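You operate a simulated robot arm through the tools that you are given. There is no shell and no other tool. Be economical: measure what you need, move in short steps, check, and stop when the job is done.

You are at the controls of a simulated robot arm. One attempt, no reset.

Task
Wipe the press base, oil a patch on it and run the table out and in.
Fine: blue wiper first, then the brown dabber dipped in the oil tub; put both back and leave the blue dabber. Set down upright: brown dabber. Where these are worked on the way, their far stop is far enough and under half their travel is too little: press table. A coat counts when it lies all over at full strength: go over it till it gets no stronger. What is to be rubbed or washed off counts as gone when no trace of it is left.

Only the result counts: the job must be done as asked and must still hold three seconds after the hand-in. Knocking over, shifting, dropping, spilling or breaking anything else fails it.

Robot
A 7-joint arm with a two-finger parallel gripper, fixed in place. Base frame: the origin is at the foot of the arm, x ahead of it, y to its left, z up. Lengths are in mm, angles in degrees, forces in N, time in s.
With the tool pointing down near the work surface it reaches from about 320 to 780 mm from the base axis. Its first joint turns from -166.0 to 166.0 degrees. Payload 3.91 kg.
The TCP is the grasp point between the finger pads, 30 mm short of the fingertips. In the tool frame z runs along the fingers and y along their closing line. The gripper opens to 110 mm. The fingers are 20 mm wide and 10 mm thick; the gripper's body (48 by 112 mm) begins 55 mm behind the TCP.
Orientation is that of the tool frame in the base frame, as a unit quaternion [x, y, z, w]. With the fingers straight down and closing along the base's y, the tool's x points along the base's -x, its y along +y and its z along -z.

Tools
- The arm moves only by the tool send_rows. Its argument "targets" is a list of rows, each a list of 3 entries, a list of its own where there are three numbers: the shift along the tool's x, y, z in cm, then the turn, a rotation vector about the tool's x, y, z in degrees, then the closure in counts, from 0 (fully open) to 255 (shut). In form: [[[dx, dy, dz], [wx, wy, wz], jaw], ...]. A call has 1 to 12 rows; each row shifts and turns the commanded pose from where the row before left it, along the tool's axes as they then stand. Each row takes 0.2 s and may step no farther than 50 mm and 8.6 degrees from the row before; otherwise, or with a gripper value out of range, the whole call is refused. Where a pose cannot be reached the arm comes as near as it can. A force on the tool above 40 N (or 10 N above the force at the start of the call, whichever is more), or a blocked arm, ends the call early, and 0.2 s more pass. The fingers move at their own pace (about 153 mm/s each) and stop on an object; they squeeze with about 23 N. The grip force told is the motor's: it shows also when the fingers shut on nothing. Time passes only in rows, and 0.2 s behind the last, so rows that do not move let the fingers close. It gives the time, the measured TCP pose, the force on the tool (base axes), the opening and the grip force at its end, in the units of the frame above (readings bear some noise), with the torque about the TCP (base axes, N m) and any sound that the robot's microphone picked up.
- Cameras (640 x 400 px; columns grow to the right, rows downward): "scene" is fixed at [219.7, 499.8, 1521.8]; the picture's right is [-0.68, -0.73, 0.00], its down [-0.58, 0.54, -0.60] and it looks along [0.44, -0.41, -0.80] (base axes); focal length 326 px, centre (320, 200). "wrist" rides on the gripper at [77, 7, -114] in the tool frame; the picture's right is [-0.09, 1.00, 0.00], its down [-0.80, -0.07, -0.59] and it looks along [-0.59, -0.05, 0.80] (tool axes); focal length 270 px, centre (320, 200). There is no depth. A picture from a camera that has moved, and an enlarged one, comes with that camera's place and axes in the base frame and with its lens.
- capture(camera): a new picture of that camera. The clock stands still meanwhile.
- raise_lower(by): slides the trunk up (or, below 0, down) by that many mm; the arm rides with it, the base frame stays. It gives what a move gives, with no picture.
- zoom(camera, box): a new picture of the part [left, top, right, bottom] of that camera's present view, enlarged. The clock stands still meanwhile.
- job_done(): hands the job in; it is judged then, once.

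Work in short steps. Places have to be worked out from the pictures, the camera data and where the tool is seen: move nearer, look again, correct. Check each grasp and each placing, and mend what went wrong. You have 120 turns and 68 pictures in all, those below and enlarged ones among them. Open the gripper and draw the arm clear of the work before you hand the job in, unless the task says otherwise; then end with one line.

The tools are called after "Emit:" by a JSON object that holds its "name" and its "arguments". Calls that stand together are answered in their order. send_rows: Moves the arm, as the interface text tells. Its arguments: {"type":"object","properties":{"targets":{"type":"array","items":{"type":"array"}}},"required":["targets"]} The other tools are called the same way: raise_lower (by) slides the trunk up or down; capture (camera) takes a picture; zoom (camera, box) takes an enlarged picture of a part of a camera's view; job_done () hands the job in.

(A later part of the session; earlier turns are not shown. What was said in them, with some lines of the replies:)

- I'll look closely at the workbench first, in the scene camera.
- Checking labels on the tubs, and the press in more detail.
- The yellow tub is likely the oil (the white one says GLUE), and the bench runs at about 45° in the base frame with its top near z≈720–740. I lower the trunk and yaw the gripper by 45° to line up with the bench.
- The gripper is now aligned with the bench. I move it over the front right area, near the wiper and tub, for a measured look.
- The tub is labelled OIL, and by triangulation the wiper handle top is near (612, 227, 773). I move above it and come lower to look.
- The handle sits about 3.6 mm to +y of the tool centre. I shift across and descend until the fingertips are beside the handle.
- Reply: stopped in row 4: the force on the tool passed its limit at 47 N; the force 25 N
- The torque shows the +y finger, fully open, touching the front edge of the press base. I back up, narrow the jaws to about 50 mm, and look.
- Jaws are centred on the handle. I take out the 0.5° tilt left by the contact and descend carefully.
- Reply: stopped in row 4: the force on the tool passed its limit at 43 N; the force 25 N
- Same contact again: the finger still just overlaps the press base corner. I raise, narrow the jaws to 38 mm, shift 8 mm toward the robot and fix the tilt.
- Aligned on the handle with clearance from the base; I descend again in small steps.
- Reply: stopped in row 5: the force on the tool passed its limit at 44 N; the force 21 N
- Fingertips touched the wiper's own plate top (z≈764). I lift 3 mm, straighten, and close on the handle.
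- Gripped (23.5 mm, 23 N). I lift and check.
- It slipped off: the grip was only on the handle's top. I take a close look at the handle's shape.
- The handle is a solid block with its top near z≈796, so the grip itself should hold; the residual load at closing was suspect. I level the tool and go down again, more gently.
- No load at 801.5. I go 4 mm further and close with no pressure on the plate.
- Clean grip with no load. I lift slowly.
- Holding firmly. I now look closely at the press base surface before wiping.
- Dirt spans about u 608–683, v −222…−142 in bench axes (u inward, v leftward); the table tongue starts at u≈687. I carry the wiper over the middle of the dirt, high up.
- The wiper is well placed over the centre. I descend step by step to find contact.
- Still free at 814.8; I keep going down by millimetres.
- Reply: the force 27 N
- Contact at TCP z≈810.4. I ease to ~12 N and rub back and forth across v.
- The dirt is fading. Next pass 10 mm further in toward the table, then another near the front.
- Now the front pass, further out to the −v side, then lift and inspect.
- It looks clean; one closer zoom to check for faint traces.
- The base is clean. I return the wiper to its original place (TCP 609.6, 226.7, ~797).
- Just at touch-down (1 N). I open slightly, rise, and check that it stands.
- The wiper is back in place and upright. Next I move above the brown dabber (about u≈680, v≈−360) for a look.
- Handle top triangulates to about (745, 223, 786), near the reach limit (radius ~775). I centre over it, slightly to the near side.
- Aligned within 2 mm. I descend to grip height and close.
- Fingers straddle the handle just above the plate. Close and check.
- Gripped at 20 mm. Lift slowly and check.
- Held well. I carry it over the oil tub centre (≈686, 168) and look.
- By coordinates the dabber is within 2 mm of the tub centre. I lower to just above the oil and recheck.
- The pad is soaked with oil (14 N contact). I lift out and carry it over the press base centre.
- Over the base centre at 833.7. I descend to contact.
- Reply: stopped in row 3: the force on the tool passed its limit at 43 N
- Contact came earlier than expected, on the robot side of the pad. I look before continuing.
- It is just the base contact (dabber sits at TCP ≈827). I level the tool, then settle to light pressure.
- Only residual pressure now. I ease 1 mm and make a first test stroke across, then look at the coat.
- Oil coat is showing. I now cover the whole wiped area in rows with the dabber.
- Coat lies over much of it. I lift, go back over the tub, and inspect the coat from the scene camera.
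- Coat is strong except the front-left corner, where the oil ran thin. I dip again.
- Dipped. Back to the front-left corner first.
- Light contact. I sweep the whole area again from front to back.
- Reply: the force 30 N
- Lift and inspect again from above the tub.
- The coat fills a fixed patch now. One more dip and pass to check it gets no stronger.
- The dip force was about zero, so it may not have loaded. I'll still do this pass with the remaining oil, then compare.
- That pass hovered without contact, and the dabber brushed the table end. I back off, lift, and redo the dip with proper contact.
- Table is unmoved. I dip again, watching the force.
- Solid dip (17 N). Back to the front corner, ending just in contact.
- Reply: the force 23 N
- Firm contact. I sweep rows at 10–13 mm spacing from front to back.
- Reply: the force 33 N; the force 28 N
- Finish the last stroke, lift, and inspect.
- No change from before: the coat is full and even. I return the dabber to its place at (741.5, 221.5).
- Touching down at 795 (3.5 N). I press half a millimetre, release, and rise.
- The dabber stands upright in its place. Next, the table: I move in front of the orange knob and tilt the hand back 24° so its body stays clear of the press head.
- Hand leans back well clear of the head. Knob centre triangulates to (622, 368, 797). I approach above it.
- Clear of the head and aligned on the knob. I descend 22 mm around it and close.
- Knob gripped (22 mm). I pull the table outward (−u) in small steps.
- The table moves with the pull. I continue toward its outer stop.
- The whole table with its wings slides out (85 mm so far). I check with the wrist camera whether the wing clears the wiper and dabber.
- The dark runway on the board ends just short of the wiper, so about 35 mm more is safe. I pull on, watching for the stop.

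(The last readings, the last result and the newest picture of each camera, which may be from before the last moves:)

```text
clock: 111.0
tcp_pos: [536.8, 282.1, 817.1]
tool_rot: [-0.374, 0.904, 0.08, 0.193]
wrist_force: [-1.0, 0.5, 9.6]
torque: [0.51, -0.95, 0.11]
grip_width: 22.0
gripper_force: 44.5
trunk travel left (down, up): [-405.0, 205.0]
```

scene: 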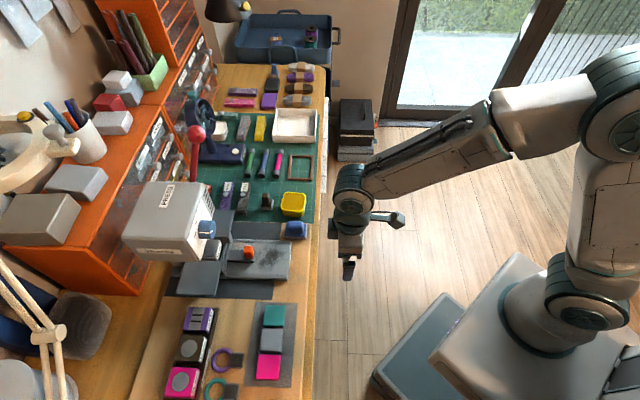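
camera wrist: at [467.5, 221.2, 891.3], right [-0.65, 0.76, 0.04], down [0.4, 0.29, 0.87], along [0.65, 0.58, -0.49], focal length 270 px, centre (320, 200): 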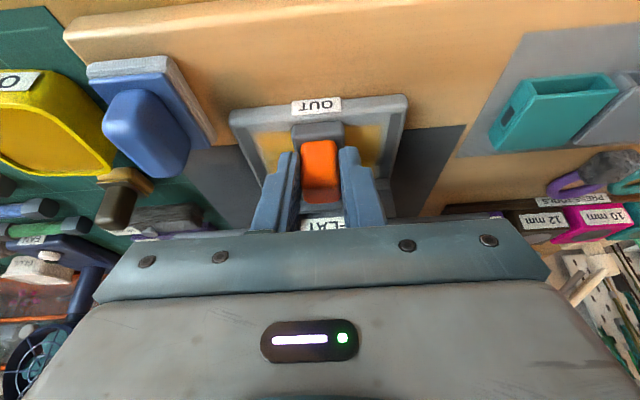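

110 mm out and still free. A short further pull, then a look.

Emit:
{"name": "send_rows", "arguments": {"targets": [[[0.457, 0, -0.203], [0, 0, 0], 255], [[0.457, 0, -0.203], [0, 0, 0], 255], [[0, 0, 0], [0, 0, 0], 255]]}}

Emit:
{"name": "zoom", "arguments": {"camera": "scene", "box": [200, 190, 328, 270]}}

```text
clock: 111.8
tcp_pos: [529.4, 275.4, 817.7]
tool_rot: [-0.373, 0.904, 0.08, 0.193]
wrist_force: [0.5, -0.6, 18.9]
torque: [-0.98, 0.55, 0.22]
grip_width: 22.1
gripper_force: 45.1
trunk travel left (down, up): [-405.0, 205.0]
```

```text
5.00 times, centred on (264, 230) of scene
camera zoom: at [219.7, 499.8, 1521.8], right [-0.68, -0.73, 0.0], down [-0.58, 0.54, -0.6], along [0.44, -0.41, -0.8], focal length 1628 px, centre (600, 50)
```

zoom: 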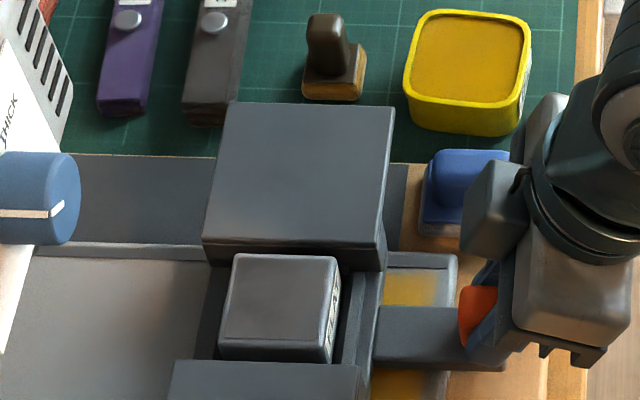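

120 mm out; the wing is ~13 mm short of the wiper. I pull in 3 mm steps to feel for the stop.

Emit:
{"name": "send_rows", "arguments": {"targets": [[[0.274, 0, -0.122], [0, 0, 0], 255], [[0, 0, 0], [0, 0, 0], 255]]}}

Emit:
{"name": "send_rows", "arguments": {"targets": [[[0.274, 0, -0.122], [0, 0, 0], 255], [[0, 0, 0], [0, 0, 0], 255]]}}

```text
clock: 112.4
tcp_pos: [527.9, 273.9, 818.4]
tool_rot: [-0.373, 0.904, 0.08, 0.194]
wrist_force: [1.1, 0.2, 15.3]
torque: [-0.28, -0.08, 0.05]
grip_width: 21.8
gripper_force: 45.0
trunk travel left (down, up): [-405.0, 205.0]
```

```text
clock: 113.0
tcp_pos: [525.1, 271.1, 817.9]
tool_rot: [-0.374, 0.904, 0.08, 0.192]
wrist_force: [-0.9, 0.4, 13.2]
torque: [0.27, -0.67, 0.0]
grip_width: 21.9
gripper_force: 44.7
trunk travel left (down, up): [-405.0, 205.0]
```

Emit:
{"name": "send_rows", "arguments": {"targets": [[[0.183, 0, -0.081], [0, 0, 0], 255], [[0.183, 0, -0.081], [0, 0, 0], 255], [[0, 0, 0], [0, 0, 0], 255]]}}

Emit:
{"name": "zoom", "arguments": {"camera": "scene", "box": [256, 200, 320, 240]}}

```text
clock: 113.8
tcp_pos: [522.0, 268.6, 817.4]
tool_rot: [-0.374, 0.904, 0.081, 0.193]
wrist_force: [0.8, -0.4, 9.9]
torque: [0.83, -1.29, 0.15]
grip_width: 22.0
gripper_force: 45.2
trunk travel left (down, up): [-405.0, 205.0]
```

```text
10.00 times, centred on (288, 220) of scene
camera zoom: at [219.7, 499.8, 1521.8], right [-0.68, -0.73, 0.0], down [-0.58, 0.54, -0.6], along [0.44, -0.41, -0.8], focal length 3256 px, centre (640, 0)
```

zoom: 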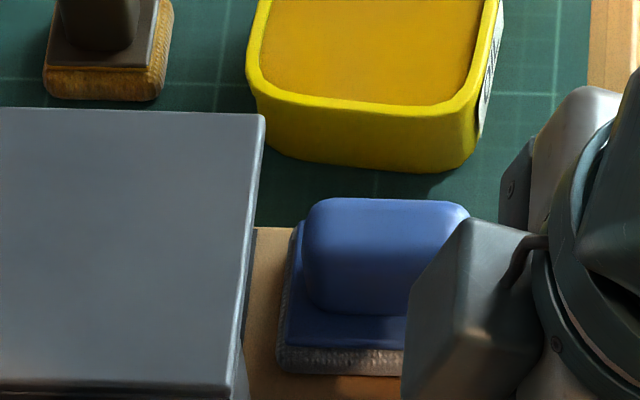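

At 131 mm out with the wing at the runway's end and a small gap to the wiper. I try two more 1.5 mm steps for the stop.

Emit:
{"name": "send_rows", "arguments": {"targets": [[[0.137, 0, -0.061], [0, 0, 0], 255], [[0, 0, 0], [0, 0, 0], 255], [[0.137, 0, -0.061], [0, 0, 0], 255], [[0, 0, 0], [0, 0, 0], 255]]}}

```text
clock: 114.8
tcp_pos: [521.0, 267.1, 817.8]
tool_rot: [-0.374, 0.904, 0.081, 0.192]
wrist_force: [9.1, 3.5, 14.3]
torque: [-0.98, 0.55, 0.1]
grip_width: 22.0
gripper_force: 45.3
trunk travel left (down, up): [-405.0, 205.0]
```

A resisting force of ~9 N along +u: the outer stop is reached. Now I run the table back in.

Emit:
{"name": "send_rows", "arguments": {"targets": [[[-0.73, 0, 0.325], [0, 0, 0], 255], [[-0.73, 0, 0.325], [0, 0, 0], 255], [[-0.73, 0, 0.325], [0, 0, 0], 255], [[-0.73, 0, 0.325], [0, 0, 0], 255], [[-0.73, 0, 0.325], [0, 0, 0], 255], [[-0.73, 0, 0.325], [0, 0, 0], 255], [[-0.73, 0, 0.325], [0, 0, 0], 255], [[-0.73, 0, 0.325], [0, 0, 0], 255], [[0, 0, 0], [0, 0, 0], 255]]}}

Emit:
{"name": "zoom", "arguments": {"camera": "scene", "box": [200, 190, 328, 270]}}

```text
clock: 116.8
tcp_pos: [566.4, 312.0, 818.3]
tool_rot: [-0.374, 0.904, 0.081, 0.193]
wrist_force: [2.3, -2.4, 16.7]
torque: [-0.95, 0.51, 0.03]
grip_width: 21.8
gripper_force: 45.0
trunk travel left (down, up): [-405.0, 205.0]
```

```text
5.00 times, centred on (264, 230) of scene
camera zoom: at [219.7, 499.8, 1521.8], right [-0.68, -0.73, 0.0], down [-0.58, 0.54, -0.6], along [0.44, -0.41, -0.8], focal length 1628 px, centre (600, 50)
```

zoom: 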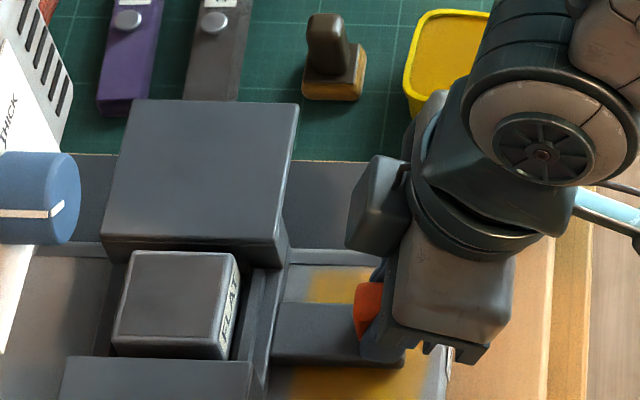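

Running back smoothly. The remaining 68 mm, slower at the end.

Emit:
{"name": "send_rows", "arguments": {"targets": [[[-0.73, 0, 0.325], [0, 0, 0], 255], [[-0.73, 0, 0.325], [0, 0, 0], 255], [[-0.73, 0, 0.325], [0, 0, 0], 255], [[-0.73, 0, 0.325], [0, 0, 0], 255], [[-0.73, 0, 0.325], [0, 0, 0], 255], [[-0.73, 0, 0.325], [0, 0, 0], 255], [[-0.73, 0, 0.325], [0, 0, 0], 255], [[-0.73, 0, 0.325], [0, 0, 0], 255], [[0, 0, 0], [0, 0, 0], 255]]}}

Emit:
{"name": "send_rows", "arguments": {"targets": [[[-0.183, 0, 0.081], [0, 0, 0], 255], [[-0.183, 0, 0.081], [0, 0, 0], 255], [[0, 0, 0], [0, 0, 0], 255]]}}

```text
clock: 118.8
tcp_pos: [611.1, 357.0, 817.3]
tool_rot: [-0.375, 0.904, 0.081, 0.191]
wrist_force: [1.2, -0.7, 7.1]
torque: [-0.73, 0.21, -0.03]
grip_width: 21.7
gripper_force: 45.3
trunk travel left (down, up): [-405.0, 205.0]
```

```text
clock: 119.6
tcp_pos: [613.6, 358.5, 817.4]
tool_rot: [-0.374, 0.904, 0.081, 0.192]
wrist_force: [-4.6, -5.4, 2.4]
torque: [0.59, -1.19, 0.22]
grip_width: 21.8
gripper_force: 45.1
trunk travel left (down, up): [-405.0, 205.0]
```

Nearly at the inner stop (7 N). One more small push, then release and rise.

Emit:
{"name": "send_rows", "arguments": {"targets": [[[-0.183, 0, 0.081], [0, 0, 0], 255], [[0, 0, 0], [0, 0, 0], 255]]}}

Emit:
{"name": "send_rows", "arguments": {"targets": [[[0, 0, 0], [0, 0, 0], 140], [[0, 0, 0], [0, 0, 0], 140], [[-0.4, 0, -0.9], [0, 0, 0], 140], [[-0.4, 0, -0.9], [0, 0, 0], 140], [[0, 0, -4], [0, 0, 0], 140], [[0, 0, -4], [0, 0, 0], 140], [[3, 0, -3], [0, 0, 0], 140], [[4, 0, -2], [0, 0, 0], 140], [[4, 0, -2], [0, 0, 0], 140], [[0, 0, 0], [0, 0, 0], 140]]}}

Emit:
{"name": "capture", "arguments": {"camera": "scene"}}

```text
clock: 120.2
tcp_pos: [615.1, 359.4, 818.2]
tool_rot: [-0.373, 0.905, 0.08, 0.189]
wrist_force: [-16.4, -13.5, 2.2]
torque: [-0.39, -0.18, 0.2]
grip_width: 22.1
gripper_force: 45.3
trunk travel left (down, up): [-405.0, 205.0]
```

```text
clock: 122.4
tcp_pos: [501.6, 247.3, 928.2]
tool_rot: [-0.373, 0.904, 0.081, 0.192]
wrist_force: [0.1, -0.7, 0.1]
torque: [0.0, 0.02, 0.01]
grip_width: 49.6
gripper_force: 0.0
trunk travel left (down, up): [-405.0, 205.0]
```

```text
2 pictures are left
```

scene: 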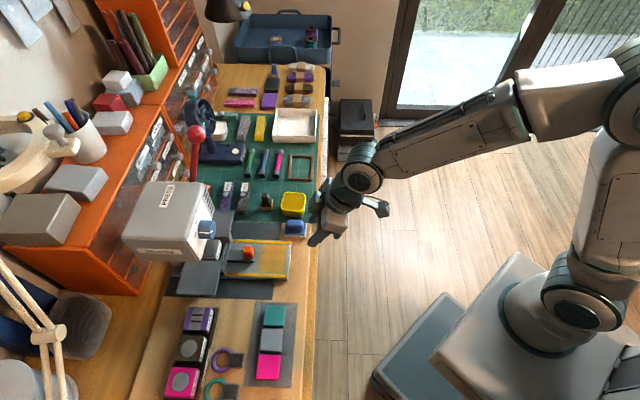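

The table is in at its stop and the arm is clear. I take a last close check of the base, wiper and dabber.

Emit:
{"name": "zoom", "arguments": {"camera": "scene", "box": [212, 185, 324, 285]}}

```text
4.00 times, centred on (268, 235) of scene
camera zoom: at [219.7, 499.8, 1521.8], right [-0.68, -0.73, 0.0], down [-0.58, 0.54, -0.6], along [0.44, -0.41, -0.8], focal length 1302 px, centre (528, 60)
```

zoom: 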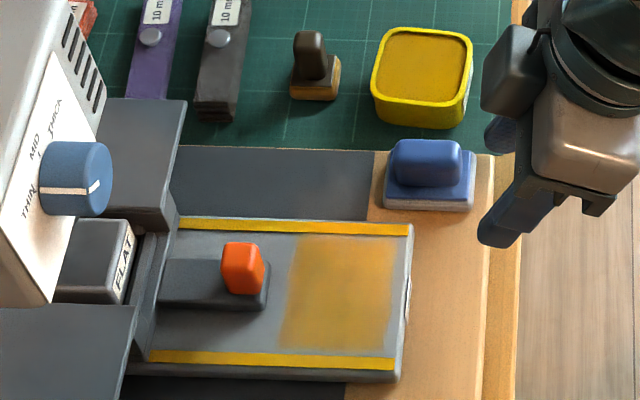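

The rails turned oil-yellow after the table ran, and everything is in place. I open the gripper, draw back and hand in.

Emit:
{"name": "send_rows", "arguments": {"targets": [[[2, 0, -3], [0, 0, 0], 0], [[3, 0, -2], [0, 0, 0], 0], [[0, 0, 0], [0, 0, 0], 0], [[0, 0, 0], [0, 0, 0], 0]]}}

Emit:
{"name": "job_done", "arguments": {}}

```text
clock: 123.4
tcp_pos: [455.5, 199.6, 953.3]
tool_rot: [-0.374, 0.904, 0.08, 0.192]
wrist_force: [-0.2, 0.5, -0.1]
torque: [0.02, 0.0, -0.03]
grip_width: 110.1
gripper_force: 0.0
trunk travel left (down, up): [-405.0, 205.0]
```

```text
The job is handed in.
```

I wiped the press base clean, oiled the patch until another pass made it no stronger, and ran the table out to its far stop and back in; the wiper and the brown dabber (upright) are back in place, and the blue dabber was not touched.
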